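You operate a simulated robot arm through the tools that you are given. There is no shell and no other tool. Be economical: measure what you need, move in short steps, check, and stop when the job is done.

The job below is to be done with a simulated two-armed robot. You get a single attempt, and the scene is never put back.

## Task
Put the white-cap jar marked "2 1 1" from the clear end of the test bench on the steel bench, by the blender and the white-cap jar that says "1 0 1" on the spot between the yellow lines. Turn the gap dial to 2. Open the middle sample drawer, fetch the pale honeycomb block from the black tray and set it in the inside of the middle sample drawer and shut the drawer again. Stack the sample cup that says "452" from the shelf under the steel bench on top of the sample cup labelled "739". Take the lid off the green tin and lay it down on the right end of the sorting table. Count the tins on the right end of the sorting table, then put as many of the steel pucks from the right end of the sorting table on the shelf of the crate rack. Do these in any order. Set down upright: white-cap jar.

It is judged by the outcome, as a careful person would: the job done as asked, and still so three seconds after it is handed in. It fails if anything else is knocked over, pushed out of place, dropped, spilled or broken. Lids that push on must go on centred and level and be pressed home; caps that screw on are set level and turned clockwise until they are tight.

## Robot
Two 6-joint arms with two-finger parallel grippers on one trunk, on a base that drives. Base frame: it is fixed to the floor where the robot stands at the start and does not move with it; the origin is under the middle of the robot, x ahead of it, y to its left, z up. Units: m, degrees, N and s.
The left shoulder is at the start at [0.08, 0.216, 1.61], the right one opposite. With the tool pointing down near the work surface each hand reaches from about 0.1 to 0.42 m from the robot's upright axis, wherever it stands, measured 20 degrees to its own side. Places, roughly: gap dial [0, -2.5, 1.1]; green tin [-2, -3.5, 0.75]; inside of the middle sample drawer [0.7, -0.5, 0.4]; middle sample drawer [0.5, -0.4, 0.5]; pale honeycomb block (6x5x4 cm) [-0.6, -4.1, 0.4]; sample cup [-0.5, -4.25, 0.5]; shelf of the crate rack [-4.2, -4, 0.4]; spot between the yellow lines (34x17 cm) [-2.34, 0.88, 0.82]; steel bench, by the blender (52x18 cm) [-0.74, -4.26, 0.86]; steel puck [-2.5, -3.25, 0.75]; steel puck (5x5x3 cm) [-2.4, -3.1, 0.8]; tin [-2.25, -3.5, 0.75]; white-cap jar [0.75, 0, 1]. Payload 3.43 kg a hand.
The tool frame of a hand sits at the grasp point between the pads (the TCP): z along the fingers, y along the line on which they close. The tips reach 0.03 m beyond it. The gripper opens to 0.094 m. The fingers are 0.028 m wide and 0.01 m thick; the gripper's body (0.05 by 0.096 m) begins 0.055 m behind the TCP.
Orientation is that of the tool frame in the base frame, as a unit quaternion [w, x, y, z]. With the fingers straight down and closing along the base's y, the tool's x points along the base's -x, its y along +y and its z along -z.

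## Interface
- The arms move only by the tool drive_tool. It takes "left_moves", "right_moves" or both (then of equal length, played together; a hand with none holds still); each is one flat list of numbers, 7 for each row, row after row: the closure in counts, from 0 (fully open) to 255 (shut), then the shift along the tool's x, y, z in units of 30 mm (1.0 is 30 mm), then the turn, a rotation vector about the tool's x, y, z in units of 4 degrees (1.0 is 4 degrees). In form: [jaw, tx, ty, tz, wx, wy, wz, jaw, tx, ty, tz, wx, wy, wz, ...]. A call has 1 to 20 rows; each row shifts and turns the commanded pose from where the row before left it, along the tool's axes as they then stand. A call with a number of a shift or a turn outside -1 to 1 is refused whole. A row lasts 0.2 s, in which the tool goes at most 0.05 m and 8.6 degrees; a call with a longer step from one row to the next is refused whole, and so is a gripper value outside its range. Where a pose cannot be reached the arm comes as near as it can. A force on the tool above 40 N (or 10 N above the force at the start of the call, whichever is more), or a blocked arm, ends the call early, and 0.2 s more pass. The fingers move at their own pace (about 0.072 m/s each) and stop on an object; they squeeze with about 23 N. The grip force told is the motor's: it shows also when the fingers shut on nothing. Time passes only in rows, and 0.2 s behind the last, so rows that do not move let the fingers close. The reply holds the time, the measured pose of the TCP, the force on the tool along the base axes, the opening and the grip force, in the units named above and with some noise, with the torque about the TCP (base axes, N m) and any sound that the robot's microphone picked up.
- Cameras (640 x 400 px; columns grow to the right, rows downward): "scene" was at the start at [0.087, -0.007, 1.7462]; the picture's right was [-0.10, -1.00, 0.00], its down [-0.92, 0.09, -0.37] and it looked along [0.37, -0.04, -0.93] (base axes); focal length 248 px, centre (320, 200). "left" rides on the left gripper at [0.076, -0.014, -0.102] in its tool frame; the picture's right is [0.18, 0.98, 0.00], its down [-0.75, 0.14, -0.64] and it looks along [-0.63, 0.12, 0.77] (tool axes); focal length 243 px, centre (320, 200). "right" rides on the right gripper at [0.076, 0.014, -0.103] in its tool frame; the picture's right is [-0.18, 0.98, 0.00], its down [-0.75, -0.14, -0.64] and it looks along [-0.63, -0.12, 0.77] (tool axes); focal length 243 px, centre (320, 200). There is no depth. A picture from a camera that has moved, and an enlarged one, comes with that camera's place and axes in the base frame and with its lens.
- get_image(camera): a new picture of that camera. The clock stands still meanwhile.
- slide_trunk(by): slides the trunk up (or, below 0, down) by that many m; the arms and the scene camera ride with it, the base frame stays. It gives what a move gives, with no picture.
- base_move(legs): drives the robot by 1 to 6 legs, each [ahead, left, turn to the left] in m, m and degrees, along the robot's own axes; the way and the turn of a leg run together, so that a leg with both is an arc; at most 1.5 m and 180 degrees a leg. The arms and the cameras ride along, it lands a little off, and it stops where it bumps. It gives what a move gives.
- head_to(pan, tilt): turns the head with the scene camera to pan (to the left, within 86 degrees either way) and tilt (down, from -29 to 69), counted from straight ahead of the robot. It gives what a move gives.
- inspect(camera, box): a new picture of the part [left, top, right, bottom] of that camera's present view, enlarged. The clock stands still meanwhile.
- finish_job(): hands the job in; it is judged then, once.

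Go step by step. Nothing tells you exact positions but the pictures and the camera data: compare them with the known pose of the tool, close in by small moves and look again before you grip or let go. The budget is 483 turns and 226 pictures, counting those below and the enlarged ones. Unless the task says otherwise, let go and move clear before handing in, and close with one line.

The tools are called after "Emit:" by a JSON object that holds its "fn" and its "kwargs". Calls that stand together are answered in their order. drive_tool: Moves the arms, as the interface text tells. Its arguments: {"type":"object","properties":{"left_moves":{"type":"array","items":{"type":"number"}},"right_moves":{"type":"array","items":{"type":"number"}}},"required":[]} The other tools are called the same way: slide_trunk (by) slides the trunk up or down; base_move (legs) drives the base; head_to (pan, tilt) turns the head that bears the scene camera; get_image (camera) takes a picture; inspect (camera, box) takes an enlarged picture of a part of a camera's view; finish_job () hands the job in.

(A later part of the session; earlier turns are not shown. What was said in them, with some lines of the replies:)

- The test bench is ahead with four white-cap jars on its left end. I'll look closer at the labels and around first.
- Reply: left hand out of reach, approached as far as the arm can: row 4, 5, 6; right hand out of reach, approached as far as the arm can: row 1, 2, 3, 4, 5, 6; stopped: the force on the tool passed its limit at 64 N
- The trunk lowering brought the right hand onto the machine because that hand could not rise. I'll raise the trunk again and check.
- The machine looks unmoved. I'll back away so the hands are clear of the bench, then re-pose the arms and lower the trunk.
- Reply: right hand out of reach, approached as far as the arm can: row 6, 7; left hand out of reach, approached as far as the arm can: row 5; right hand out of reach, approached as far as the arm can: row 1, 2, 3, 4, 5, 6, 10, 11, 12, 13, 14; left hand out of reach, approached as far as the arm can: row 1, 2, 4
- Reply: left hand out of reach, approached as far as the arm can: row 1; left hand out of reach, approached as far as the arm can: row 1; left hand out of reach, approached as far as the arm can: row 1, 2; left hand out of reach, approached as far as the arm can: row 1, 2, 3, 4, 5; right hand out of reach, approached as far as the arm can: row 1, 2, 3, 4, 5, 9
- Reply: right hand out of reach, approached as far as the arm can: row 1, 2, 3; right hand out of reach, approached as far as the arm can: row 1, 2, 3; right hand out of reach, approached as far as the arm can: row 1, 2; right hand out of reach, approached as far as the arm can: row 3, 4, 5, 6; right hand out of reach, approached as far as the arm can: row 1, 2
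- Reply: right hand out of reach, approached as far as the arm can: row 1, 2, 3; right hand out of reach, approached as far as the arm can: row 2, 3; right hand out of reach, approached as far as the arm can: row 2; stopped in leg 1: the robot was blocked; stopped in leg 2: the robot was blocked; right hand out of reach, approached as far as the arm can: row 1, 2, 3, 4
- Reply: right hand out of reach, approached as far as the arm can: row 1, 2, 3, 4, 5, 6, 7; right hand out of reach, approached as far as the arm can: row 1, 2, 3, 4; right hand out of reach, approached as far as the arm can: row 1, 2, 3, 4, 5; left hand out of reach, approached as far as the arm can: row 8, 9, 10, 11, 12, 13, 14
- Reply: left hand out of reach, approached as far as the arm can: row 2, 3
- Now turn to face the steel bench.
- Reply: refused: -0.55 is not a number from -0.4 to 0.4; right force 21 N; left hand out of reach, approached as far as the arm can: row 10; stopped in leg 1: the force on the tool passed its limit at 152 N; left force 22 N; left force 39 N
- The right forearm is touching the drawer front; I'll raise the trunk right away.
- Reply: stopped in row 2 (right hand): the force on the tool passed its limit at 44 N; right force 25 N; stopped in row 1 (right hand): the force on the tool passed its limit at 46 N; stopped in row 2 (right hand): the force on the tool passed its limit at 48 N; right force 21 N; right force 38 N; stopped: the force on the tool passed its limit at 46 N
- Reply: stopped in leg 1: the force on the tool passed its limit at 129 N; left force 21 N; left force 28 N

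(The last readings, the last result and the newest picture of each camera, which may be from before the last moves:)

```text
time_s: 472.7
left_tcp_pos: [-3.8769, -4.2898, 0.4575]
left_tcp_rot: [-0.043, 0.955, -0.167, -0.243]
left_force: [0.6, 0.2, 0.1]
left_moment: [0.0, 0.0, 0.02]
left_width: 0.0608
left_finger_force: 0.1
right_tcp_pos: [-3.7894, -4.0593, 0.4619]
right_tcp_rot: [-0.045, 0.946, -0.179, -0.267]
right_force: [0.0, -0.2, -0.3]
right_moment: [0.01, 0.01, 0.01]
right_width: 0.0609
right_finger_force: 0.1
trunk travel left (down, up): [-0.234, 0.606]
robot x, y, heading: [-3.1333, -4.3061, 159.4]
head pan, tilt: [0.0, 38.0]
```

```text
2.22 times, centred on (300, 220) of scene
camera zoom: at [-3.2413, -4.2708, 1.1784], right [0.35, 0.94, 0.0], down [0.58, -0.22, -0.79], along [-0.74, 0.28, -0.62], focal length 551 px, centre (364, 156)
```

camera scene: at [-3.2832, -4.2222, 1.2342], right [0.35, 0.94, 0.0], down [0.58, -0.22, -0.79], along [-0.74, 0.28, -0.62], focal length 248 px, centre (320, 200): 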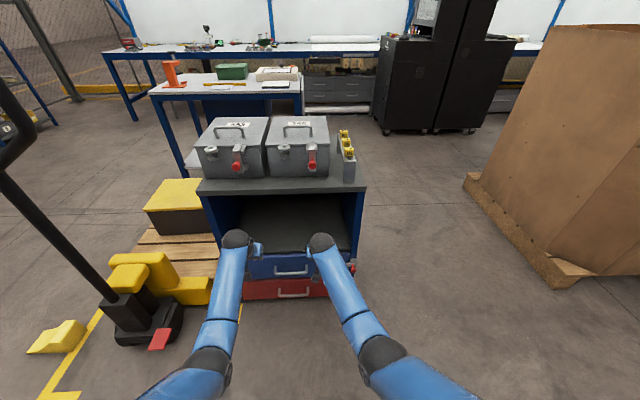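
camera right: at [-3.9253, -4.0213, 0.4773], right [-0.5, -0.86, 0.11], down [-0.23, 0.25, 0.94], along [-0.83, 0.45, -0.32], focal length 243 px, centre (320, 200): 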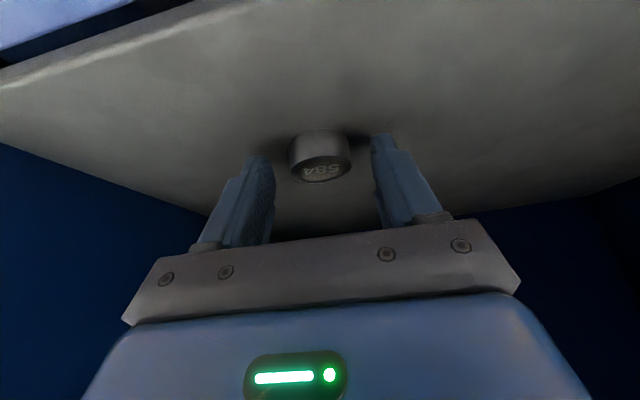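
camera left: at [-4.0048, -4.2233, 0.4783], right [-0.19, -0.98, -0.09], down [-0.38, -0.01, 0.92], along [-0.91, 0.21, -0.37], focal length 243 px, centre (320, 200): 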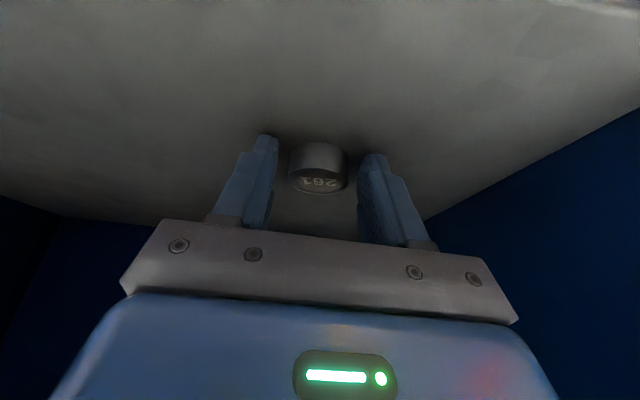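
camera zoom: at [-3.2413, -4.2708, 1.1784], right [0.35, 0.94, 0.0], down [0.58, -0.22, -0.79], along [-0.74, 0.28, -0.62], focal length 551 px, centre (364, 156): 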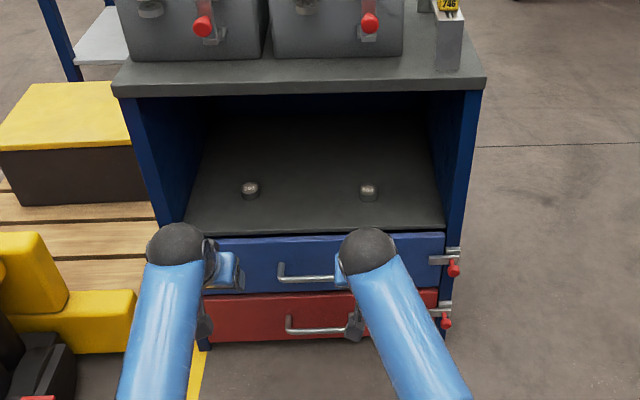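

Emit:
{"fn": "slide_trunk", "kwargs": {"by": 0.4}}

Emit:
{"fn": "slide_trunk", "kwargs": {"by": 0.2}}

Emit:
{"fn": "base_move", "kwargs": {"legs": [[0, 0, -69.4], [1.08, 0, 0], [0, 0, -110]]}}

Emit:
{"fn": "head_to", "kwargs": {"pan": 0, "tilt": 48}}

Emit:
{"fn": "get_image", "kwargs": {"camera": "scene"}}

```text
time_s: 476.6
left_tcp_pos: [-3.876, -4.2911, 0.8577]
left_tcp_rot: [-0.043, 0.955, -0.168, -0.241]
left_force: [-0.7, 0.8, 1.3]
left_moment: [-0.02, 0.0, 0.0]
left_width: 0.0606
left_finger_force: 0.1
right_tcp_pos: [-3.79, -4.06, 0.8623]
right_tcp_rot: [-0.045, 0.946, -0.18, -0.267]
right_force: [-0.1, -1.0, 1.0]
right_moment: [0.0, 0.02, 0.04]
right_width: 0.0608
right_finger_force: 0.0
trunk travel left (down, up): [-0.634, 0.206]
robot x, y, heading: [-3.1322, -4.3077, 159.2]
head pan, tilt: [0.0, 38.0]
```

```text
time_s: 478.7
left_tcp_pos: [-3.877, -4.2896, 1.0569]
left_tcp_rot: [-0.044, 0.955, -0.167, -0.242]
left_force: [-0.2, -0.3, -0.1]
left_moment: [0.03, -0.01, -0.02]
left_width: 0.0609
left_finger_force: 0.1
right_tcp_pos: [-3.7918, -4.06, 1.0616]
right_tcp_rot: [-0.045, 0.946, -0.179, -0.266]
right_force: [0.1, 0.0, -0.5]
right_moment: [0.05, 0.02, 0.02]
right_width: 0.0609
right_finger_force: 0.0
trunk travel left (down, up): [-0.834, 0.006]
robot x, y, heading: [-3.1353, -4.3095, 159.3]
head pan, tilt: [0.0, 38.0]
```

```text
time_s: 491.9
left_tcp_pos: [-2.3858, -3.235, 1.0565]
left_tcp_rot: [0.242, 0.159, 0.956, -0.041]
left_force: [0.6, -0.5, 0.2]
left_moment: [0.02, 0.01, -0.03]
left_width: 0.0609
left_finger_force: 0.0
right_tcp_pos: [-2.4677, -3.4678, 1.063]
right_tcp_rot: [0.268, 0.171, 0.947, -0.044]
right_force: [-0.3, 0.5, -0.3]
right_moment: [-0.01, 0.0, 0.0]
right_width: 0.0608
right_finger_force: 0.0
trunk travel left (down, up): [-0.834, 0.006]
robot x, y, heading: [-3.1271, -3.232, -19.6]
head pan, tilt: [0.0, 38.0]
```

```text
time_s: 492.6
left_tcp_pos: [-2.3854, -3.2351, 1.0575]
left_tcp_rot: [0.243, 0.159, 0.956, -0.041]
left_force: [0.6, -0.2, -0.3]
left_moment: [-0.01, 0.02, -0.02]
left_width: 0.0606
left_finger_force: 0.1
right_tcp_pos: [-2.4676, -3.4687, 1.0619]
right_tcp_rot: [0.267, 0.171, 0.947, -0.043]
right_force: [-0.2, 0.0, -0.3]
right_moment: [-0.01, 0.01, 0.01]
right_width: 0.0609
right_finger_force: 0.0
trunk travel left (down, up): [-0.834, 0.006]
robot x, y, heading: [-3.1283, -3.227, -19.7]
head pan, tilt: [0.0, 48.0]
```

```text
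58 pictures are left
camera scene: at [-3.0265, -3.267, 1.7639], right [-0.33, -0.94, 0.0], down [-0.7, 0.25, -0.67], along [0.63, -0.22, -0.74], focal length 248 px, centre (320, 200)
```

scene: 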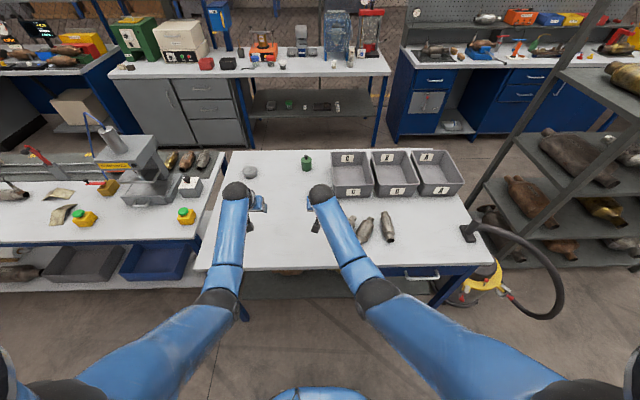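

Emit:
{"fn": "drive_tool", "kwargs": {"left_moves": [60, -0.4, 0, -0.8, 0, 0, 0, 60, -0.5, 0, -0.8, 0, 0, 0, 60, -0.6, 0, -0.8, 0, 0, 0, 60, -0.6, 0, -0.4, 0, 0, 0, 60, 0, 0, 0, 0, 0, 0, 60, 0, 0, 0, 0, 0, 0, 60, 0, 0, 0, 0, 0, 0], "right_moves": [0, -0.72, 0, 0, 0, -1, 0, 0, -0.72, 0, 0, 0, -1, 0, 0, -0.72, 0, 0, 0, -1, 0, 0, -0.72, 0, 0, 0, -1, 0, 0, -0.72, 0, 0, 0, -1, 0, 0, -0.72, 0, 0, 0, -1, 0, 0, -0.72, 0, 0, 0, -1, 0]}}

Emit:
{"fn": "base_move", "kwargs": {"legs": [[0, 0.08, 0], [0.22, 0, 0]]}}

Emit:
{"fn": "slide_trunk", "kwargs": {"by": -0.16}}

Emit:
{"fn": "get_image", "kwargs": {"camera": "right"}}

Emit:
{"fn": "get_image", "kwargs": {"camera": "scene"}}

```text
time_s: 494.2
left_tcp_pos: [-2.3716, -3.2409, 1.1622]
left_tcp_rot: [0.242, 0.158, 0.956, -0.04]
left_force: [0.0, -0.7, -0.8]
left_moment: [-0.01, -0.01, 0.01]
left_width: 0.0722
left_finger_force: 0.1
right_tcp_pos: [-2.3669, -3.5063, 1.1675]
right_tcp_rot: [0.49, 0.155, 0.854, -0.083]
right_force: [1.2, -0.1, -0.8]
right_moment: [-0.01, -0.01, -0.01]
right_width: 0.094
right_finger_force: 0.2
trunk travel left (down, up): [-0.834, 0.006]
robot x, y, heading: [-3.1312, -3.2289, -19.4]
head pan, tilt: [0.0, 48.0]
```

```text
time_s: 496.6
left_tcp_pos: [-2.1427, -3.2382, 1.1643]
left_tcp_rot: [0.244, 0.158, 0.956, -0.04]
left_force: [-1.1, 0.0, 0.6]
left_moment: [-0.02, -0.01, -0.03]
left_width: 0.0719
left_finger_force: 0.0
right_tcp_pos: [-2.1367, -3.5044, 1.1693]
right_tcp_rot: [0.491, 0.154, 0.854, -0.082]
right_force: [-0.8, -0.1, 0.0]
right_moment: [-0.04, -0.01, 0.02]
right_width: 0.094
right_finger_force: 0.0
trunk travel left (down, up): [-0.834, 0.006]
robot x, y, heading: [-2.8972, -3.2234, -19.7]
head pan, tilt: [0.0, 48.0]
```

```text
time_s: 498.4
left_tcp_pos: [-2.1374, -3.2372, 1.0014]
left_tcp_rot: [0.243, 0.158, 0.956, -0.041]
left_force: [0.2, 0.2, -0.1]
left_moment: [0.03, -0.03, -0.01]
left_width: 0.0719
left_finger_force: 0.0
right_tcp_pos: [-2.1307, -3.5039, 1.0058]
right_tcp_rot: [0.49, 0.154, 0.854, -0.082]
right_force: [0.3, 0.1, -0.9]
right_moment: [-0.02, 0.02, 0.01]
right_width: 0.094
right_finger_force: 0.0
trunk travel left (down, up): [-0.674, 0.166]
robot x, y, heading: [-2.8893, -3.2236, -19.9]
head pan, tilt: [0.0, 48.0]
```

```text
57 pictures are left
camera right: at [-2.2454, -3.4455, 0.9931], right [0.43, 0.89, 0.17], down [-0.21, -0.08, 0.97], along [0.88, -0.45, 0.15], focal length 243 px, centre (320, 200)
```

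right: 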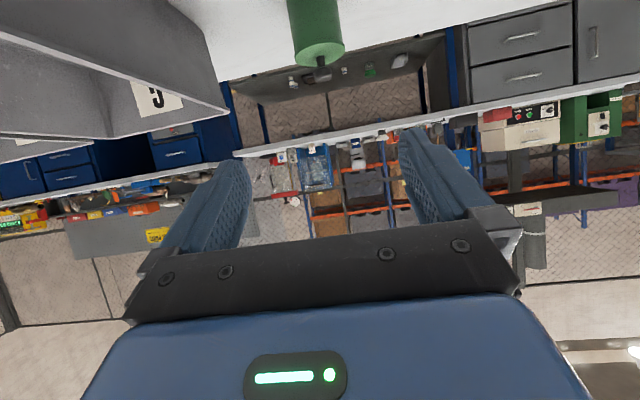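

```text
56 pictures are left
camera scene: at [-2.7918, -3.2651, 1.6039], right [-0.33, -0.94, 0.0], down [-0.7, 0.25, -0.67], along [0.63, -0.22, -0.74], focal length 248 px, centre (320, 200)
```

scene: 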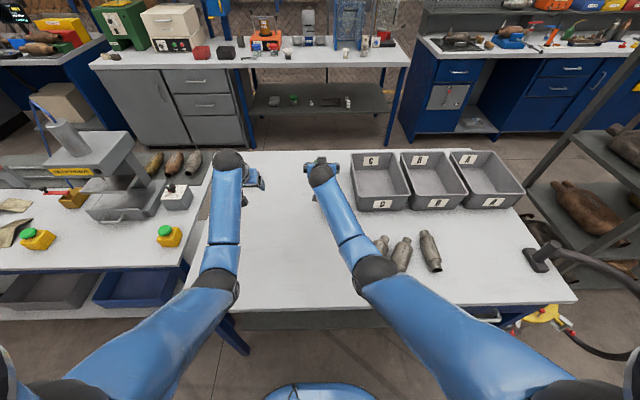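

Emit:
{"fn": "slide_trunk", "kwargs": {"by": -0.1}}

Emit:
{"fn": "base_move", "kwargs": {"legs": [[0.08, 0, 0]]}}

Emit:
{"fn": "get_image", "kwargs": {"camera": "right"}}

```text
time_s: 499.7
left_tcp_pos: [-2.1366, -3.2373, 0.9028]
left_tcp_rot: [0.242, 0.159, 0.956, -0.042]
left_force: [-0.5, 0.0, 0.0]
left_moment: [0.0, 0.03, 0.0]
left_width: 0.0718
left_finger_force: 0.1
right_tcp_pos: [-2.1306, -3.5037, 0.9062]
right_tcp_rot: [0.49, 0.155, 0.854, -0.082]
right_force: [0.2, 0.0, 0.7]
right_moment: [0.02, 0.02, -0.02]
right_width: 0.0942
right_finger_force: 0.1
trunk travel left (down, up): [-0.574, 0.266]
robot x, y, heading: [-2.8913, -3.2273, -19.5]
head pan, tilt: [0.0, 48.0]
```

```text
time_s: 500.8
left_tcp_pos: [-2.0654, -3.2633, 0.9026]
left_tcp_rot: [0.243, 0.159, 0.956, -0.042]
left_force: [0.8, 0.0, 0.2]
left_moment: [-0.02, -0.02, 0.0]
left_width: 0.0719
left_finger_force: 0.1
right_tcp_pos: [-2.0593, -3.5313, 0.9076]
right_tcp_rot: [0.491, 0.154, 0.854, -0.081]
right_force: [0.0, 0.1, -0.2]
right_moment: [-0.01, -0.02, -0.03]
right_width: 0.0941
right_finger_force: 0.0
trunk travel left (down, up): [-0.574, 0.266]
robot x, y, heading: [-2.8198, -3.25, -19.5]
head pan, tilt: [0.0, 48.0]
```

```text
55 pictures are left
camera right: at [-2.1735, -3.471, 0.8948], right [0.43, 0.89, 0.17], down [-0.21, -0.08, 0.97], along [0.88, -0.45, 0.16], focal length 243 px, centre (320, 200)
```

right: 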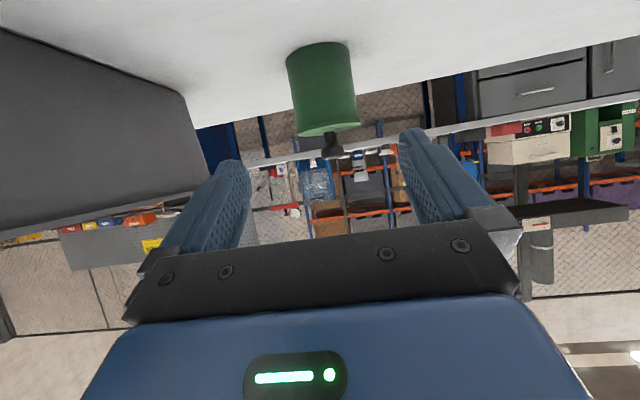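

Emit:
{"fn": "slide_trunk", "kwargs": {"by": -0.022}}

Emit:
{"fn": "base_move", "kwargs": {"legs": [[0.035, 0.004, 0]]}}

Emit:
{"fn": "drive_tool", "kwargs": {"right_moves": [0, -0.35, 0, 0.6, 0, 0, 0, 0, -0.35, 0, 0.6, 0, 0, 0, 0, 0, 0, 0, 0, 0, 0]}}

Emit:
{"fn": "get_image", "kwargs": {"camera": "right"}}

```text
time_s: 501.5
left_tcp_pos: [-2.0631, -3.2632, 0.88]
left_tcp_rot: [0.241, 0.159, 0.957, -0.041]
left_force: [0.2, -0.1, -0.6]
left_moment: [0.0, -0.03, -0.02]
left_width: 0.0719
left_finger_force: 0.2
right_tcp_pos: [-2.0562, -3.5294, 0.8832]
right_tcp_rot: [0.488, 0.155, 0.855, -0.082]
right_force: [1.1, -0.5, -0.2]
right_moment: [-0.04, 0.02, 0.01]
right_width: 0.094
right_finger_force: 0.0
trunk travel left (down, up): [-0.552, 0.288]
robot x, y, heading: [-2.8218, -3.2529, -19.7]
head pan, tilt: [0.0, 48.0]
```

```text
time_s: 502.3
left_tcp_pos: [-2.0342, -3.2703, 0.8846]
left_tcp_rot: [0.245, 0.158, 0.956, -0.041]
left_force: [-0.5, -0.3, 0.3]
left_moment: [0.01, -0.02, 0.02]
left_width: 0.0722
left_finger_force: 0.2
right_tcp_pos: [-2.028, -3.5374, 0.8896]
right_tcp_rot: [0.492, 0.154, 0.853, -0.082]
right_force: [-1.3, -0.6, -0.3]
right_moment: [-0.02, -0.01, 0.0]
right_width: 0.0938
right_finger_force: 0.0
trunk travel left (down, up): [-0.552, 0.288]
robot x, y, heading: [-2.7872, -3.2658, -19.5]
head pan, tilt: [0.0, 48.0]
```

```text
time_s: 503.1
left_tcp_pos: [-2.0287, -3.272, 0.8793]
left_tcp_rot: [0.241, 0.159, 0.956, -0.041]
left_force: [0.0, -0.4, -0.2]
left_moment: [-0.02, 0.0, 0.02]
left_width: 0.0719
left_finger_force: 0.0
right_tcp_pos: [-1.9857, -3.5525, 0.8833]
right_tcp_rot: [0.489, 0.154, 0.855, -0.082]
right_force: [-0.4, 0.1, 0.4]
right_moment: [0.0, -0.02, 0.0]
right_width: 0.094
right_finger_force: 0.0
trunk travel left (down, up): [-0.552, 0.288]
robot x, y, heading: [-2.7861, -3.2637, -19.6]
head pan, tilt: [0.0, 48.0]
```

```text
54 pictures are left
camera right: at [-2.099, -3.4943, 0.8699], right [0.43, 0.89, 0.17], down [-0.21, -0.08, 0.97], along [0.88, -0.45, 0.15], focal length 243 px, centre (320, 200)
```

right: 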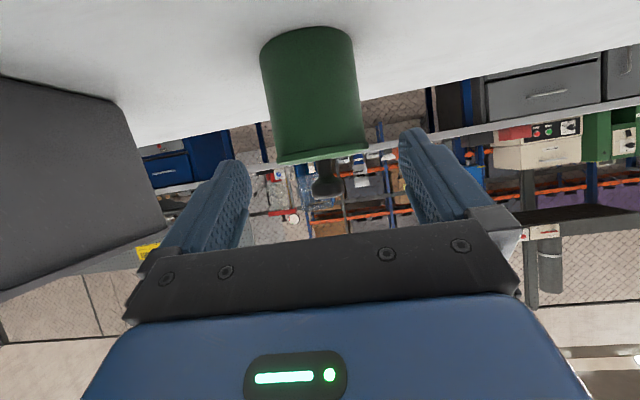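

Emit:
{"fn": "drive_tool", "kwargs": {"right_moves": [0, -0.87, 0, 0.69, 0, 0, 0, 0, 0, 0, 0, 0, 0, 0]}}

Emit:
{"fn": "get_image", "kwargs": {"camera": "right"}}

```text
time_s: 503.7
left_tcp_pos: [-2.03, -3.2715, 0.8793]
left_tcp_rot: [0.243, 0.159, 0.956, -0.041]
left_force: [0.6, 0.5, -0.4]
left_moment: [0.0, 0.01, -0.02]
left_width: 0.0718
left_finger_force: 0.0
right_tcp_pos: [-1.9733, -3.5547, 0.8927]
right_tcp_rot: [0.49, 0.154, 0.854, -0.082]
right_force: [-0.5, 0.0, -0.5]
right_moment: [0.0, -0.01, -0.02]
right_width: 0.0943
right_finger_force: 0.0
right hand out of reach, approached as far as the arm can: row 1
trunk travel left (down, up): [-0.552, 0.288]
robot x, y, heading: [-2.7885, -3.2651, -19.6]
head pan, tilt: [0.0, 48.0]
```

```text
53 pictures are left
camera right: at [-2.0867, -3.4969, 0.8796], right [0.43, 0.89, 0.17], down [-0.21, -0.08, 0.97], along [0.88, -0.45, 0.15], focal length 243 px, centre (320, 200)
```

right: 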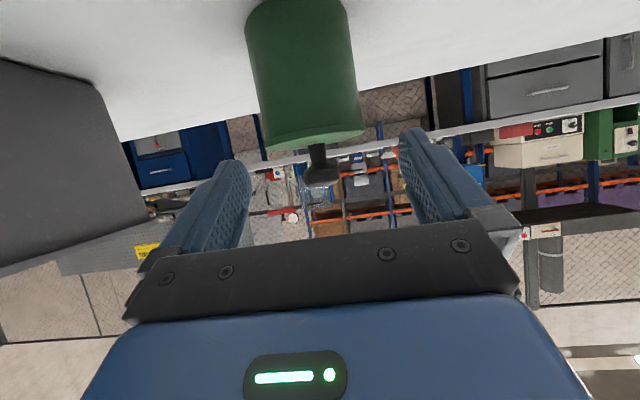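

Emit:
{"fn": "base_move", "kwargs": {"legs": [[0.022, 0, 0]]}}

Emit:
{"fn": "get_image", "kwargs": {"camera": "right"}}

```text
time_s: 504.5
left_tcp_pos: [-2.0132, -3.2773, 0.8826]
left_tcp_rot: [0.245, 0.157, 0.956, -0.041]
left_force: [-0.2, 0.3, 0.5]
left_moment: [0.02, 0.0, -0.03]
left_width: 0.0716
left_finger_force: 0.0
right_tcp_pos: [-1.9562, -3.5613, 0.8973]
right_tcp_rot: [0.491, 0.155, 0.853, -0.082]
right_force: [-0.3, -0.2, -0.6]
right_moment: [0.03, -0.03, -0.01]
right_width: 0.0938
right_finger_force: 0.0
trunk travel left (down, up): [-0.552, 0.288]
robot x, y, heading: [-2.7676, -3.2718, -19.5]
head pan, tilt: [0.0, 48.0]
```

```text
52 pictures are left
camera right: at [-2.0699, -3.5025, 0.8832], right [0.42, 0.89, 0.17], down [-0.22, -0.08, 0.97], along [0.88, -0.45, 0.16], focal length 243 px, centre (320, 200)
```

right: 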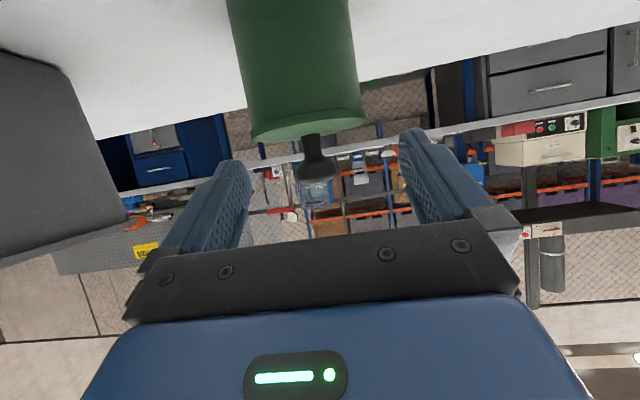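

Emit:
{"fn": "drive_tool", "kwargs": {"right_moves": [255, 0, 0, 0, 0, 0, 0, 255, 0, 0, 0, 0, 0, 0, 255, 0, 0, 0, 0, 0, 0, 255, 0, 0, 0, 0, 0, 0, 255, 0, 0, 0, 0, 0, 0]}}

Emit:
{"fn": "get_image", "kwargs": {"camera": "right"}}

```text
time_s: 505.7
left_tcp_pos: [-2.0111, -3.2795, 0.8794]
left_tcp_rot: [0.242, 0.157, 0.957, -0.04]
left_force: [0.2, 0.0, -0.4]
left_moment: [-0.03, 0.01, 0.0]
left_width: 0.0718
left_finger_force: 0.0
right_tcp_pos: [-1.953, -3.5627, 0.8934]
right_tcp_rot: [0.489, 0.155, 0.854, -0.082]
right_force: [-0.4, 0.4, -0.1]
right_moment: [-0.03, 0.01, 0.02]
right_width: 0.0574
right_finger_force: 22.4
trunk travel left (down, up): [-0.552, 0.288]
robot x, y, heading: [-2.7668, -3.2696, -19.2]
head pan, tilt: [0.0, 48.0]
heard: snap
```

```text
51 pictures are left
camera right: at [-2.0668, -3.5035, 0.8799], right [0.42, 0.89, 0.17], down [-0.21, -0.08, 0.97], along [0.88, -0.45, 0.15], focal length 243 px, centre (320, 200)
```

right: 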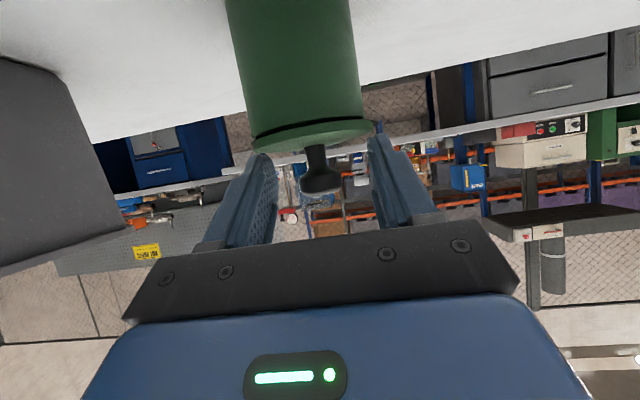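

Emit:
{"fn": "drive_tool", "kwargs": {"right_moves": [255, -0.4, 0, -0.24, 0, 0, 0, 255, -0.6, 0, -0.36, 0, 0, 0, 255, 0, 0, 0, 0, 0, 0]}}

Emit:
{"fn": "get_image", "kwargs": {"camera": "right"}}

```text
time_s: 506.5
left_tcp_pos: [-2.0093, -3.2779, 0.88]
left_tcp_rot: [0.243, 0.157, 0.956, -0.041]
left_force: [0.6, -0.2, 0.3]
left_moment: [-0.02, -0.03, 0.02]
left_width: 0.072
left_finger_force: 0.1
right_tcp_pos: [-1.9532, -3.5606, 0.9267]
right_tcp_rot: [0.488, 0.154, 0.855, -0.082]
right_force: [-0.3, 0.0, 0.3]
right_moment: [-0.02, 0.0, -0.01]
right_width: 0.0574
right_finger_force: 23.0
trunk travel left (down, up): [-0.552, 0.288]
robot x, y, heading: [-2.7657, -3.2683, -19.4]
head pan, tilt: [0.0, 48.0]
```

```text
50 pictures are left
camera right: at [-2.0667, -3.5034, 0.9142], right [0.42, 0.89, 0.17], down [-0.21, -0.08, 0.97], along [0.88, -0.45, 0.15], focal length 243 px, centre (320, 200)
```

right: 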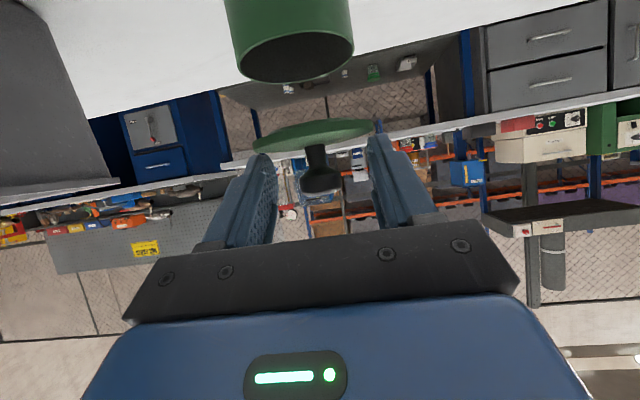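

Emit:
{"fn": "drive_tool", "kwargs": {"right_moves": [255, -0.6, 0, -0.36, 0, 0, 0, 255, 0, 0, 0, 0, 0, 0]}}

Emit:
{"fn": "base_move", "kwargs": {"legs": [[-0.17, 0.05, 0], [0, 0.07, 0]]}}

Emit:
{"fn": "get_image", "kwargs": {"camera": "right"}}

Emit:
{"fn": "get_image", "kwargs": {"camera": "scene"}}

```text
time_s: 507.1
left_tcp_pos: [-2.0092, -3.2787, 0.8789]
left_tcp_rot: [0.243, 0.158, 0.956, -0.041]
left_force: [0.3, 0.0, -0.3]
left_moment: [-0.01, 0.0, 0.01]
left_width: 0.0722
left_finger_force: 0.0
right_tcp_pos: [-1.9539, -3.5624, 0.9476]
right_tcp_rot: [0.489, 0.155, 0.855, -0.082]
right_force: [-0.6, 0.4, 0.2]
right_moment: [0.01, 0.02, -0.02]
right_width: 0.0576
right_finger_force: 23.3
trunk travel left (down, up): [-0.552, 0.288]
robot x, y, heading: [-2.7654, -3.2705, -19.3]
head pan, tilt: [0.0, 48.0]
```

```text
time_s: 509.2
left_tcp_pos: [-2.1314, -3.1143, 0.8791]
left_tcp_rot: [0.243, 0.16, 0.956, -0.04]
left_force: [0.0, 0.3, -0.1]
left_moment: [0.04, 0.0, 0.06]
left_width: 0.072
left_finger_force: 0.0
right_tcp_pos: [-2.0756, -3.3982, 0.9487]
right_tcp_rot: [0.49, 0.155, 0.854, -0.081]
right_force: [0.5, -1.0, -1.2]
right_moment: [-0.02, 0.04, 0.02]
right_width: 0.0576
right_finger_force: 22.6
trunk travel left (down, up): [-0.552, 0.288]
robot x, y, heading: [-2.8867, -3.1007, -19.6]
head pan, tilt: [0.0, 48.0]
```

```text
49 pictures are left
camera right: at [-2.1891, -3.3397, 0.9352], right [0.43, 0.89, 0.17], down [-0.21, -0.09, 0.97], along [0.88, -0.45, 0.15], focal length 243 px, centre (320, 200)
```

right: 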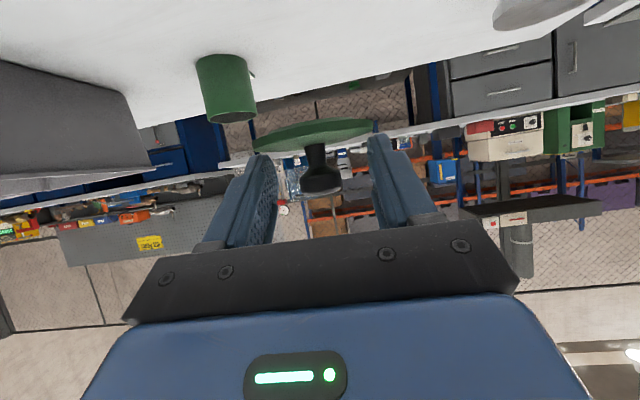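

```text
48 pictures are left
camera scene: at [-2.786, -3.1424, 1.4818], right [-0.33, -0.94, 0.0], down [-0.7, 0.25, -0.67], along [0.63, -0.22, -0.74], focal length 248 px, centre (320, 200)
```

scene: 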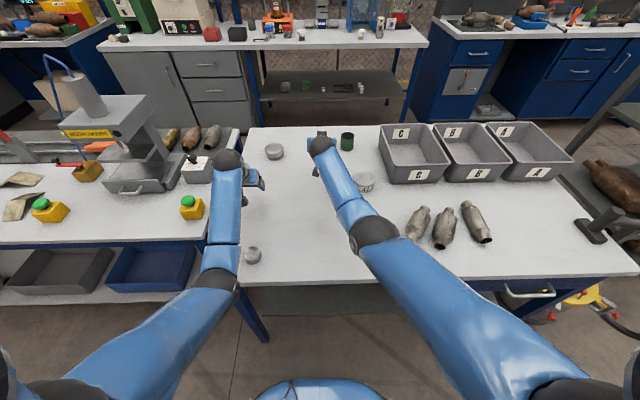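

Emit:
{"fn": "drive_tool", "kwargs": {"right_moves": [255, 0.7, 0, 0.41, 0, 0, 0, 255, 0.7, 0, 0.41, 0, 0, 0, 255, 0.7, 0, 0.41, 0, 0, 0, 255, 0.5, 0, 0.3, 0, 0, 0, 255, 0, 0, 0, 0, 0, 0]}}

Emit:
{"fn": "get_image", "kwargs": {"camera": "right"}}

```text
time_s: 510.4
left_tcp_pos: [-2.13, -3.113, 0.8803]
left_tcp_rot: [0.242, 0.159, 0.956, -0.041]
left_force: [0.1, -0.2, 0.0]
left_moment: [0.03, 0.0, 0.0]
left_width: 0.072
left_finger_force: 0.1
right_tcp_pos: [-2.0849, -3.3869, 0.8578]
right_tcp_rot: [0.489, 0.156, 0.854, -0.082]
right_force: [-0.3, 0.2, 0.0]
right_moment: [-0.02, 0.03, 0.01]
right_width: 0.0573
right_finger_force: 22.7
right hand out of reach, approached as far as the arm can: row 3, 4
trunk travel left (down, up): [-0.552, 0.288]
robot x, y, heading: [-2.8887, -3.0969, -19.5]
head pan, tilt: [0.0, 48.0]
```

```text
47 pictures are left
camera right: at [-2.1989, -3.3288, 0.8453], right [0.43, 0.89, 0.17], down [-0.21, -0.09, 0.97], along [0.88, -0.45, 0.15], focal length 243 px, centre (320, 200)
```

right: 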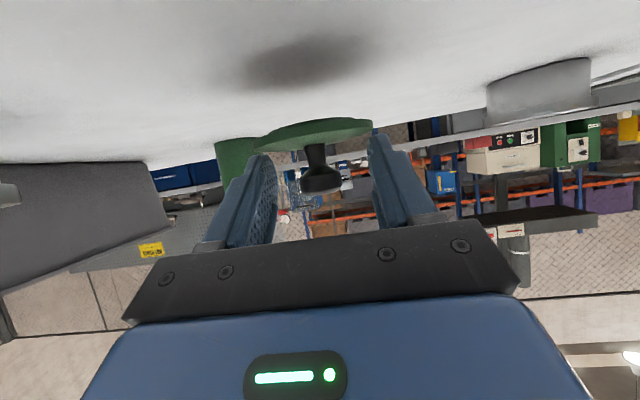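

Emit:
{"fn": "drive_tool", "kwargs": {"left_moves": [60, -0.5, 0, -0.87, 0, 0, 0, 60, -0.3, 0, -0.5, 0, 0, 0]}}

Emit:
{"fn": "slide_trunk", "kwargs": {"by": -0.014}}

Emit:
{"fn": "slide_trunk", "kwargs": {"by": -0.005}}

Emit:
{"fn": "get_image", "kwargs": {"camera": "right"}}

```text
time_s: 511.0
left_tcp_pos: [-2.1294, -3.1117, 0.9286]
left_tcp_rot: [0.242, 0.16, 0.956, -0.042]
left_force: [-0.3, -0.2, -0.5]
left_moment: [-0.01, -0.01, -0.02]
left_width: 0.0718
left_finger_force: 0.1
right_tcp_pos: [-2.0847, -3.3883, 0.8578]
right_tcp_rot: [0.489, 0.154, 0.855, -0.082]
right_force: [0.5, 0.1, -0.2]
right_moment: [0.02, 0.04, -0.01]
right_width: 0.0572
right_finger_force: 23.0
trunk travel left (down, up): [-0.552, 0.288]
robot x, y, heading: [-2.8867, -3.1013, -19.5]
head pan, tilt: [0.0, 48.0]
```

```text
time_s: 511.6
left_tcp_pos: [-2.1297, -3.1132, 0.9143]
left_tcp_rot: [0.243, 0.159, 0.956, -0.041]
left_force: [0.0, -0.2, -0.6]
left_moment: [0.0, 0.02, -0.02]
left_width: 0.0717
left_finger_force: 0.0
right_tcp_pos: [-2.0848, -3.3872, 0.8443]
right_tcp_rot: [0.489, 0.155, 0.855, -0.081]
right_force: [0.4, 0.3, -0.9]
right_moment: [-0.02, 0.01, 0.01]
right_width: 0.0571
right_finger_force: 22.7
trunk travel left (down, up): [-0.538, 0.302]
robot x, y, heading: [-2.8893, -3.0961, -19.5]
head pan, tilt: [0.0, 48.0]
```

```text
time_s: 512.2
left_tcp_pos: [-2.1286, -3.1123, 0.909]
left_tcp_rot: [0.243, 0.159, 0.956, -0.041]
left_force: [0.1, 0.6, 0.4]
left_moment: [-0.01, -0.04, 0.01]
left_width: 0.0721
left_finger_force: 0.1
right_tcp_pos: [-2.0849, -3.3866, 0.8383]
right_tcp_rot: [0.488, 0.156, 0.855, -0.082]
right_force: [-0.4, 0.9, 0.0]
right_moment: [-0.01, 0.01, 0.0]
right_width: 0.0571
right_finger_force: 23.8
trunk travel left (down, up): [-0.533, 0.307]
robot x, y, heading: [-2.8873, -3.0978, -19.4]
head pan, tilt: [0.0, 48.0]
```

```text
46 pictures are left
camera right: at [-2.1987, -3.3288, 0.8261], right [0.43, 0.89, 0.17], down [-0.21, -0.08, 0.97], along [0.88, -0.45, 0.15], focal length 243 px, centre (320, 200)
```

right: 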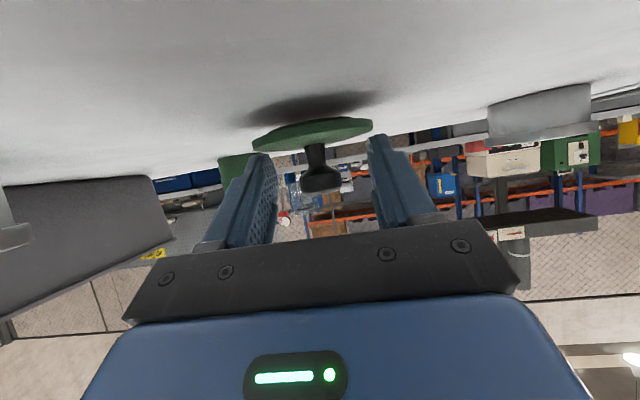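

Nearly down. Small steps until it touches.

Emit:
{"fn": "slide_trunk", "kwargs": {"by": -0.006}}

Emit:
{"fn": "slide_trunk", "kwargs": {"by": -0.004}}

Emit:
{"fn": "slide_trunk", "kwargs": {"by": -0.004}}

Emit:
{"fn": "get_image", "kwargs": {"camera": "right"}}

```text
time_s: 512.7
left_tcp_pos: [-2.1299, -3.1123, 0.9029]
left_tcp_rot: [0.242, 0.16, 0.956, -0.041]
left_force: [0.2, -0.5, -0.7]
left_moment: [-0.02, 0.02, -0.02]
left_width: 0.0722
left_finger_force: 0.0
right_tcp_pos: [-2.0857, -3.3869, 0.8333]
right_tcp_rot: [0.489, 0.155, 0.855, -0.082]
right_force: [-0.4, -0.1, -0.3]
right_moment: [0.02, 0.0, -0.03]
right_width: 0.0573
right_finger_force: 22.8
trunk travel left (down, up): [-0.527, 0.313]
robot x, y, heading: [-2.888, -3.1026, -19.8]
head pan, tilt: [0.0, 48.0]
```

```text
time_s: 513.3
left_tcp_pos: [-2.1312, -3.1125, 0.9002]
left_tcp_rot: [0.244, 0.159, 0.956, -0.041]
left_force: [0.6, 0.2, -0.2]
left_moment: [0.0, 0.03, -0.04]
left_width: 0.0719
left_finger_force: 0.1
right_tcp_pos: [-2.0856, -3.387, 0.8336]
right_tcp_rot: [0.491, 0.155, 0.854, -0.082]
right_force: [-1.0, -1.0, 11.5]
right_moment: [0.71, 1.68, 0.16]
right_width: 0.0573
right_finger_force: 23.1
trunk travel left (down, up): [-0.523, 0.317]
robot x, y, heading: [-2.8838, -3.1002, -19.6]
head pan, tilt: [0.0, 48.0]
```

```text
time_s: 513.8
left_tcp_pos: [-2.1312, -3.1122, 0.8986]
left_tcp_rot: [0.244, 0.159, 0.956, -0.042]
left_force: [0.2, 0.5, 0.6]
left_moment: [0.0, -0.04, -0.03]
left_width: 0.072
left_finger_force: 0.1
right_tcp_pos: [-2.0859, -3.3869, 0.8335]
right_tcp_rot: [0.494, 0.155, 0.852, -0.081]
right_force: [2.6, -4.1, 34.2]
right_moment: [1.96, 4.54, 0.35]
right_width: 0.0575
right_finger_force: 22.8
trunk travel left (down, up): [-0.519, 0.321]
robot x, y, heading: [-2.8877, -3.1019, -19.4]
head pan, tilt: [0.0, 48.0]
```

```text
45 pictures are left
camera right: at [-2.1993, -3.3286, 0.8194], right [0.42, 0.89, 0.17], down [-0.22, -0.08, 0.97], along [0.88, -0.45, 0.16], focal length 243 px, centre (320, 200)
```

right: 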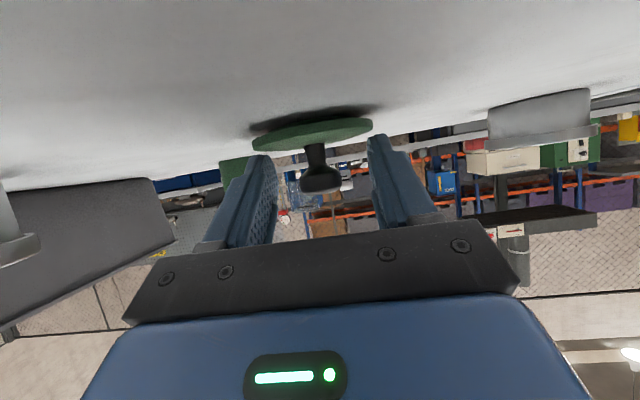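

Emit:
{"fn": "drive_tool", "kwargs": {"right_moves": [255, 0, 0, 0, 0, 1, 0, 255, 0, 0, 0, 0, 0, 0]}}

Emit:
{"fn": "slide_trunk", "kwargs": {"by": -0.004}}

Emit:
{"fn": "get_image", "kwargs": {"camera": "right"}}

```text
time_s: 514.4
left_tcp_pos: [-2.1315, -3.1122, 0.8977]
left_tcp_rot: [0.243, 0.16, 0.956, -0.042]
left_force: [0.6, 0.8, 1.4]
left_moment: [0.03, -0.01, 0.03]
left_width: 0.0718
left_finger_force: 0.0
right_tcp_pos: [-2.0869, -3.3849, 0.8321]
right_tcp_rot: [0.464, 0.157, 0.869, -0.076]
right_force: [6.3, -5.3, 24.1]
right_moment: [-0.39, -0.7, -0.04]
right_width: 0.0568
right_finger_force: 22.8
trunk travel left (down, up): [-0.519, 0.321]
robot x, y, heading: [-2.8905, -3.1008, -19.6]
head pan, tilt: [0.0, 48.0]
```

```text
time_s: 514.9
left_tcp_pos: [-2.1328, -3.1118, 0.8941]
left_tcp_rot: [0.244, 0.16, 0.956, -0.042]
left_force: [-1.0, -0.4, -0.4]
left_moment: [-0.01, -0.02, 0.0]
left_width: 0.0716
left_finger_force: 0.1
right_tcp_pos: [-2.0874, -3.3857, 0.8319]
right_tcp_rot: [0.465, 0.157, 0.868, -0.075]
right_force: [3.3, -5.2, 29.2]
right_moment: [-0.43, -0.64, -0.07]
right_width: 0.0573
right_finger_force: 22.6
trunk travel left (down, up): [-0.515, 0.325]
robot x, y, heading: [-2.8865, -3.1024, -19.6]
head pan, tilt: [0.0, 48.0]
```

```text
44 pictures are left
camera right: at [-2.2019, -3.3271, 0.8257], right [0.43, 0.89, 0.17], down [-0.16, -0.11, 0.98], along [0.89, -0.45, 0.1], focal length 243 px, centre (320, 200)
```

right: 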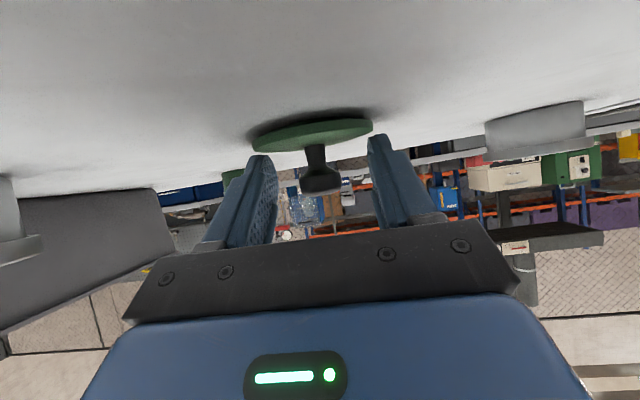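

Emit:
{"fn": "slide_trunk", "kwargs": {"by": 0.003}}

Emit:
{"fn": "drive_tool", "kwargs": {"right_moves": [140, 0, 0, 0, 0, 0, 0, 70, 0, 0, 0, 0, 0, 0, 0, 0, 0, 0, 0, 0, 0, 0, 0, 0, 0, 0, 0, 0, 0, 0, 0, 0, 0, 0, 0]}}

Emit:
{"fn": "get_image", "kwargs": {"camera": "right"}}

```text
time_s: 515.4
left_tcp_pos: [-2.132, -3.1118, 0.8963]
left_tcp_rot: [0.245, 0.159, 0.956, -0.041]
left_force: [-0.3, -0.1, 0.3]
left_moment: [-0.01, 0.05, 0.01]
left_width: 0.0715
left_finger_force: 0.1
right_tcp_pos: [-2.0879, -3.3858, 0.8313]
right_tcp_rot: [0.464, 0.157, 0.868, -0.076]
right_force: [4.8, -3.7, 23.8]
right_moment: [-0.32, -0.64, -0.05]
right_width: 0.0574
right_finger_force: 23.2
trunk travel left (down, up): [-0.518, 0.322]
robot x, y, heading: [-2.8885, -3.098, -19.7]
head pan, tilt: [0.0, 48.0]
```

```text
time_s: 516.6
left_tcp_pos: [-2.1324, -3.1105, 0.8964]
left_tcp_rot: [0.244, 0.159, 0.956, -0.042]
left_force: [0.6, -0.9, -0.2]
left_moment: [0.02, -0.01, 0.02]
left_width: 0.0718
left_finger_force: 0.1
right_tcp_pos: [-2.0885, -3.3826, 0.8284]
right_tcp_rot: [0.461, 0.157, 0.87, -0.077]
right_force: [-1.1, 16.5, 19.7]
right_moment: [-0.49, 0.09, -0.07]
right_width: 0.0855
right_finger_force: 0.1
trunk travel left (down, up): [-0.518, 0.322]
robot x, y, heading: [-2.8864, -3.1002, -19.6]
head pan, tilt: [0.0, 48.0]
```

```text
43 pictures are left
camera right: at [-2.2039, -3.3246, 0.8241], right [0.43, 0.89, 0.16], down [-0.15, -0.11, 0.98], along [0.89, -0.45, 0.09], focal length 243 px, centre (320, 200)
```

right: 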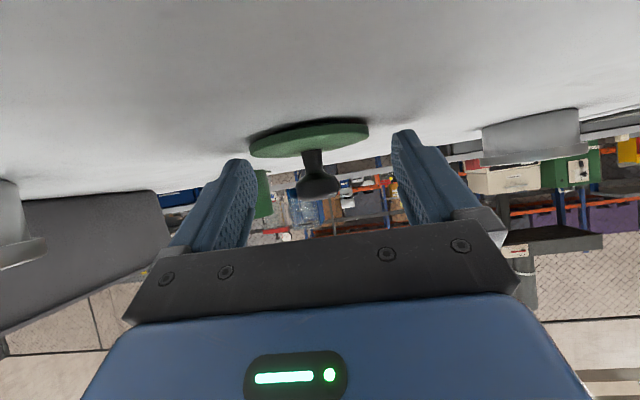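

Emit:
{"fn": "slide_trunk", "kwargs": {"by": 0.15}}

Emit:
{"fn": "base_move", "kwargs": {"legs": [[-0.2, 0, 0]]}}

Emit:
{"fn": "get_image", "kwargs": {"camera": "scene"}}

```text
time_s: 518.4
left_tcp_pos: [-2.1289, -3.1122, 1.0431]
left_tcp_rot: [0.243, 0.16, 0.956, -0.042]
left_force: [0.5, 0.1, 0.5]
left_moment: [-0.01, 0.04, 0.03]
left_width: 0.0719
left_finger_force: 0.0
right_tcp_pos: [-2.0869, -3.3855, 0.9741]
right_tcp_rot: [0.458, 0.158, 0.871, -0.076]
right_force: [0.0, -0.4, 0.5]
right_moment: [-0.01, 0.0, 0.02]
right_width: 0.094
right_finger_force: 0.1
trunk travel left (down, up): [-0.668, 0.172]
robot x, y, heading: [-2.8893, -3.0956, -19.7]
head pan, tilt: [0.0, 48.0]
```

```text
time_s: 520.0
left_tcp_pos: [-2.3152, -3.0453, 1.0412]
left_tcp_rot: [0.241, 0.159, 0.957, -0.041]
left_force: [0.4, -0.2, -0.5]
left_moment: [0.0, 0.04, 0.0]
left_width: 0.0718
left_finger_force: 0.0
right_tcp_pos: [-2.2745, -3.3192, 0.9714]
right_tcp_rot: [0.457, 0.157, 0.872, -0.076]
right_force: [1.2, -0.3, -0.5]
right_moment: [0.0, -0.01, 0.02]
right_width: 0.0941
right_finger_force: 0.0
trunk travel left (down, up): [-0.668, 0.172]
robot x, y, heading: [-3.079, -3.0323, -19.7]
head pan, tilt: [0.0, 48.0]
```

```text
42 pictures are left
camera scene: at [-2.9702, -3.0719, 1.5974], right [-0.33, -0.94, 0.0], down [-0.7, 0.25, -0.67], along [0.63, -0.22, -0.75], focal length 248 px, centre (320, 200)
```

scene: 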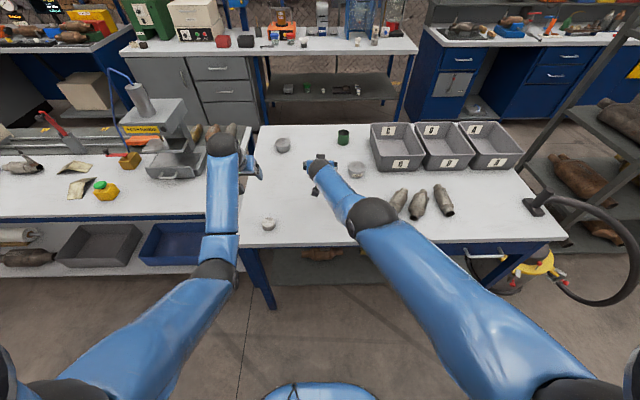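

Emit:
{"fn": "inspect", "kwargs": {"camera": "scene", "box": [255, 115, 315, 155]}}

Emit:
{"fn": "inspect", "kwargs": {"camera": "scene", "box": [245, 205, 295, 240]}}

Emit:
{"fn": "inspect", "kwargs": {"camera": "scene", "box": [320, 115, 380, 185]}}

```text
10.00 times, centred on (285, 135) of scene
camera zoom: at [-2.9702, -3.0719, 1.5974], right [-0.33, -0.94, 0.0], down [-0.7, 0.25, -0.67], along [0.63, -0.22, -0.75], focal length 2480 px, centre (670, 850)
```

zoom: 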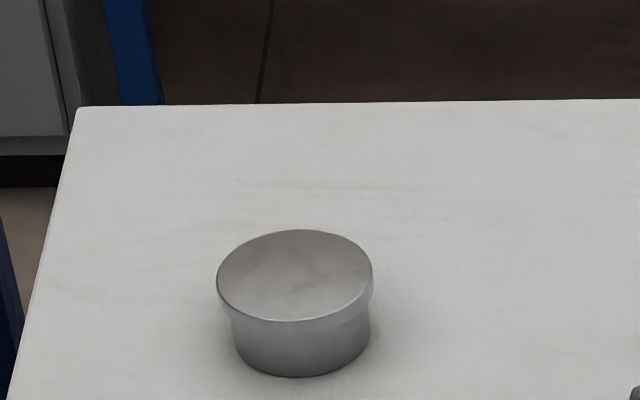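

```text
11.43 times, centred on (270, 222) of scene
camera zoom: at [-2.9702, -3.0719, 1.5974], right [-0.33, -0.94, 0.0], down [-0.7, 0.25, -0.67], along [0.63, -0.22, -0.75], focal length 2835 px, centre (891, -57)
```

zoom: 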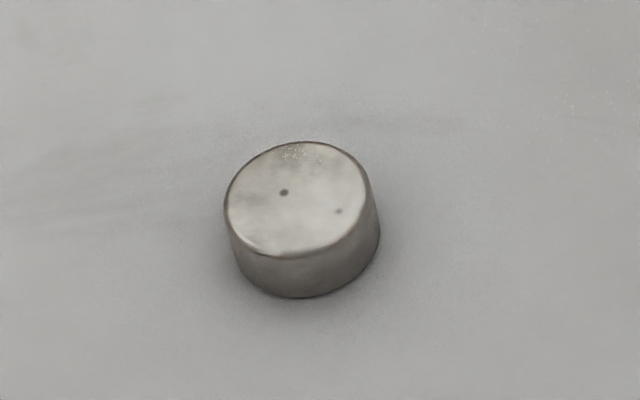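

```text
5.71 times, centred on (350, 150) of scene
camera zoom: at [-2.9702, -3.0719, 1.5974], right [-0.33, -0.94, 0.0], down [-0.7, 0.25, -0.67], along [0.63, -0.22, -0.75], focal length 1417 px, centre (149, 486)
```

zoom: 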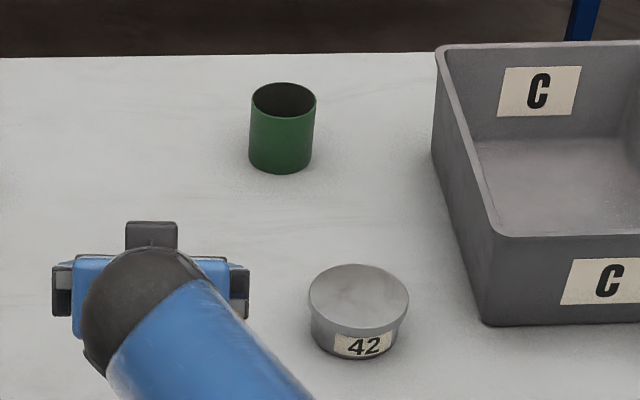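

Emit:
{"fn": "base_move", "kwargs": {"legs": [[-0.1, -0.3, 0]]}}

Emit:
{"fn": "head_to", "kwargs": {"pan": 20, "tilt": 45}}

Emit:
{"fn": "inspect", "kwargs": {"camera": "scene", "box": [160, 80, 440, 280]}}

```text
time_s: 522.1
left_tcp_pos: [-2.5116, -3.2882, 1.0428]
left_tcp_rot: [0.242, 0.158, 0.956, -0.041]
left_force: [0.6, 0.7, -0.5]
left_moment: [0.0, 0.02, -0.03]
left_width: 0.0718
left_finger_force: 0.1
right_tcp_pos: [-2.4689, -3.5626, 0.9751]
right_tcp_rot: [0.458, 0.157, 0.871, -0.076]
right_force: [0.1, 0.4, -0.9]
right_moment: [-0.01, 0.01, -0.01]
right_width: 0.0938
right_finger_force: 0.1
trunk travel left (down, up): [-0.668, 0.172]
robot x, y, heading: [-3.2727, -3.2805, -19.6]
head pan, tilt: [0.0, 48.0]
```

```text
time_s: 522.9
left_tcp_pos: [-2.5127, -3.29, 1.0433]
left_tcp_rot: [0.243, 0.159, 0.956, -0.042]
left_force: [0.5, 0.0, 0.5]
left_moment: [0.02, 0.0, 0.01]
left_width: 0.072
left_finger_force: 0.1
right_tcp_pos: [-2.471, -3.5628, 0.9742]
right_tcp_rot: [0.459, 0.157, 0.871, -0.075]
right_force: [0.6, 0.3, 0.8]
right_moment: [-0.04, -0.01, 0.01]
right_width: 0.0938
right_finger_force: 0.0
trunk travel left (down, up): [-0.668, 0.172]
robot x, y, heading: [-3.2721, -3.2793, -19.3]
head pan, tilt: [20.0, 45.0]
```

```text
2.00 times, centred on (300, 180) of scene
camera zoom: at [-3.1623, -3.2899, 1.6021], right [0.01, -1.0, 0.0], down [-0.71, -0.01, -0.71], along [0.71, 0.01, -0.71], focal length 496 px, centre (360, 240)
```

zoom: 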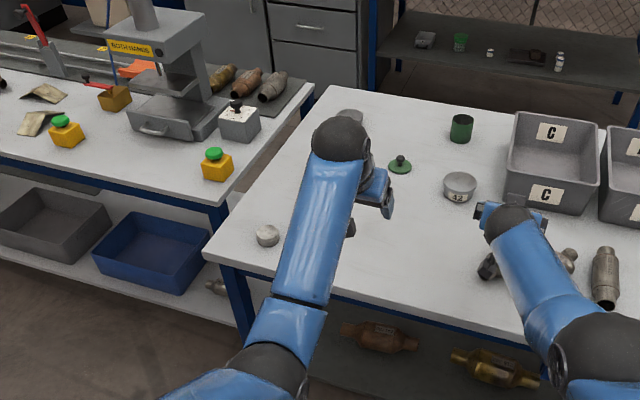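

Emit:
{"fn": "base_move", "kwargs": {"legs": [[-0.15, 0, 0]]}}

Emit:
{"fn": "finish_job", "kwargs": {}}

```text
time_s: 524.3
left_tcp_pos: [-2.6524, -3.241, 1.0421]
left_tcp_rot: [0.241, 0.158, 0.957, -0.04]
left_force: [0.6, 0.4, 0.4]
left_moment: [0.0, 0.02, -0.01]
left_width: 0.0718
left_finger_force: 0.0
right_tcp_pos: [-2.6104, -3.5133, 0.9717]
right_tcp_rot: [0.458, 0.157, 0.871, -0.076]
right_force: [0.4, -0.5, -0.4]
right_moment: [-0.04, -0.01, 0.01]
right_width: 0.0939
right_finger_force: 0.0
trunk travel left (down, up): [-0.668, 0.172]
robot x, y, heading: [-3.4157, -3.2292, -19.5]
head pan, tilt: [20.0, 45.0]
```

```text
The job is handed in.
```

I did every part of the job and handed it in. The puck count is my judgement: I counted the two steel tins and not the green one, so two pucks (584 and 261) went on the crate rack shelf. If the green tin counts, it is one puck short.
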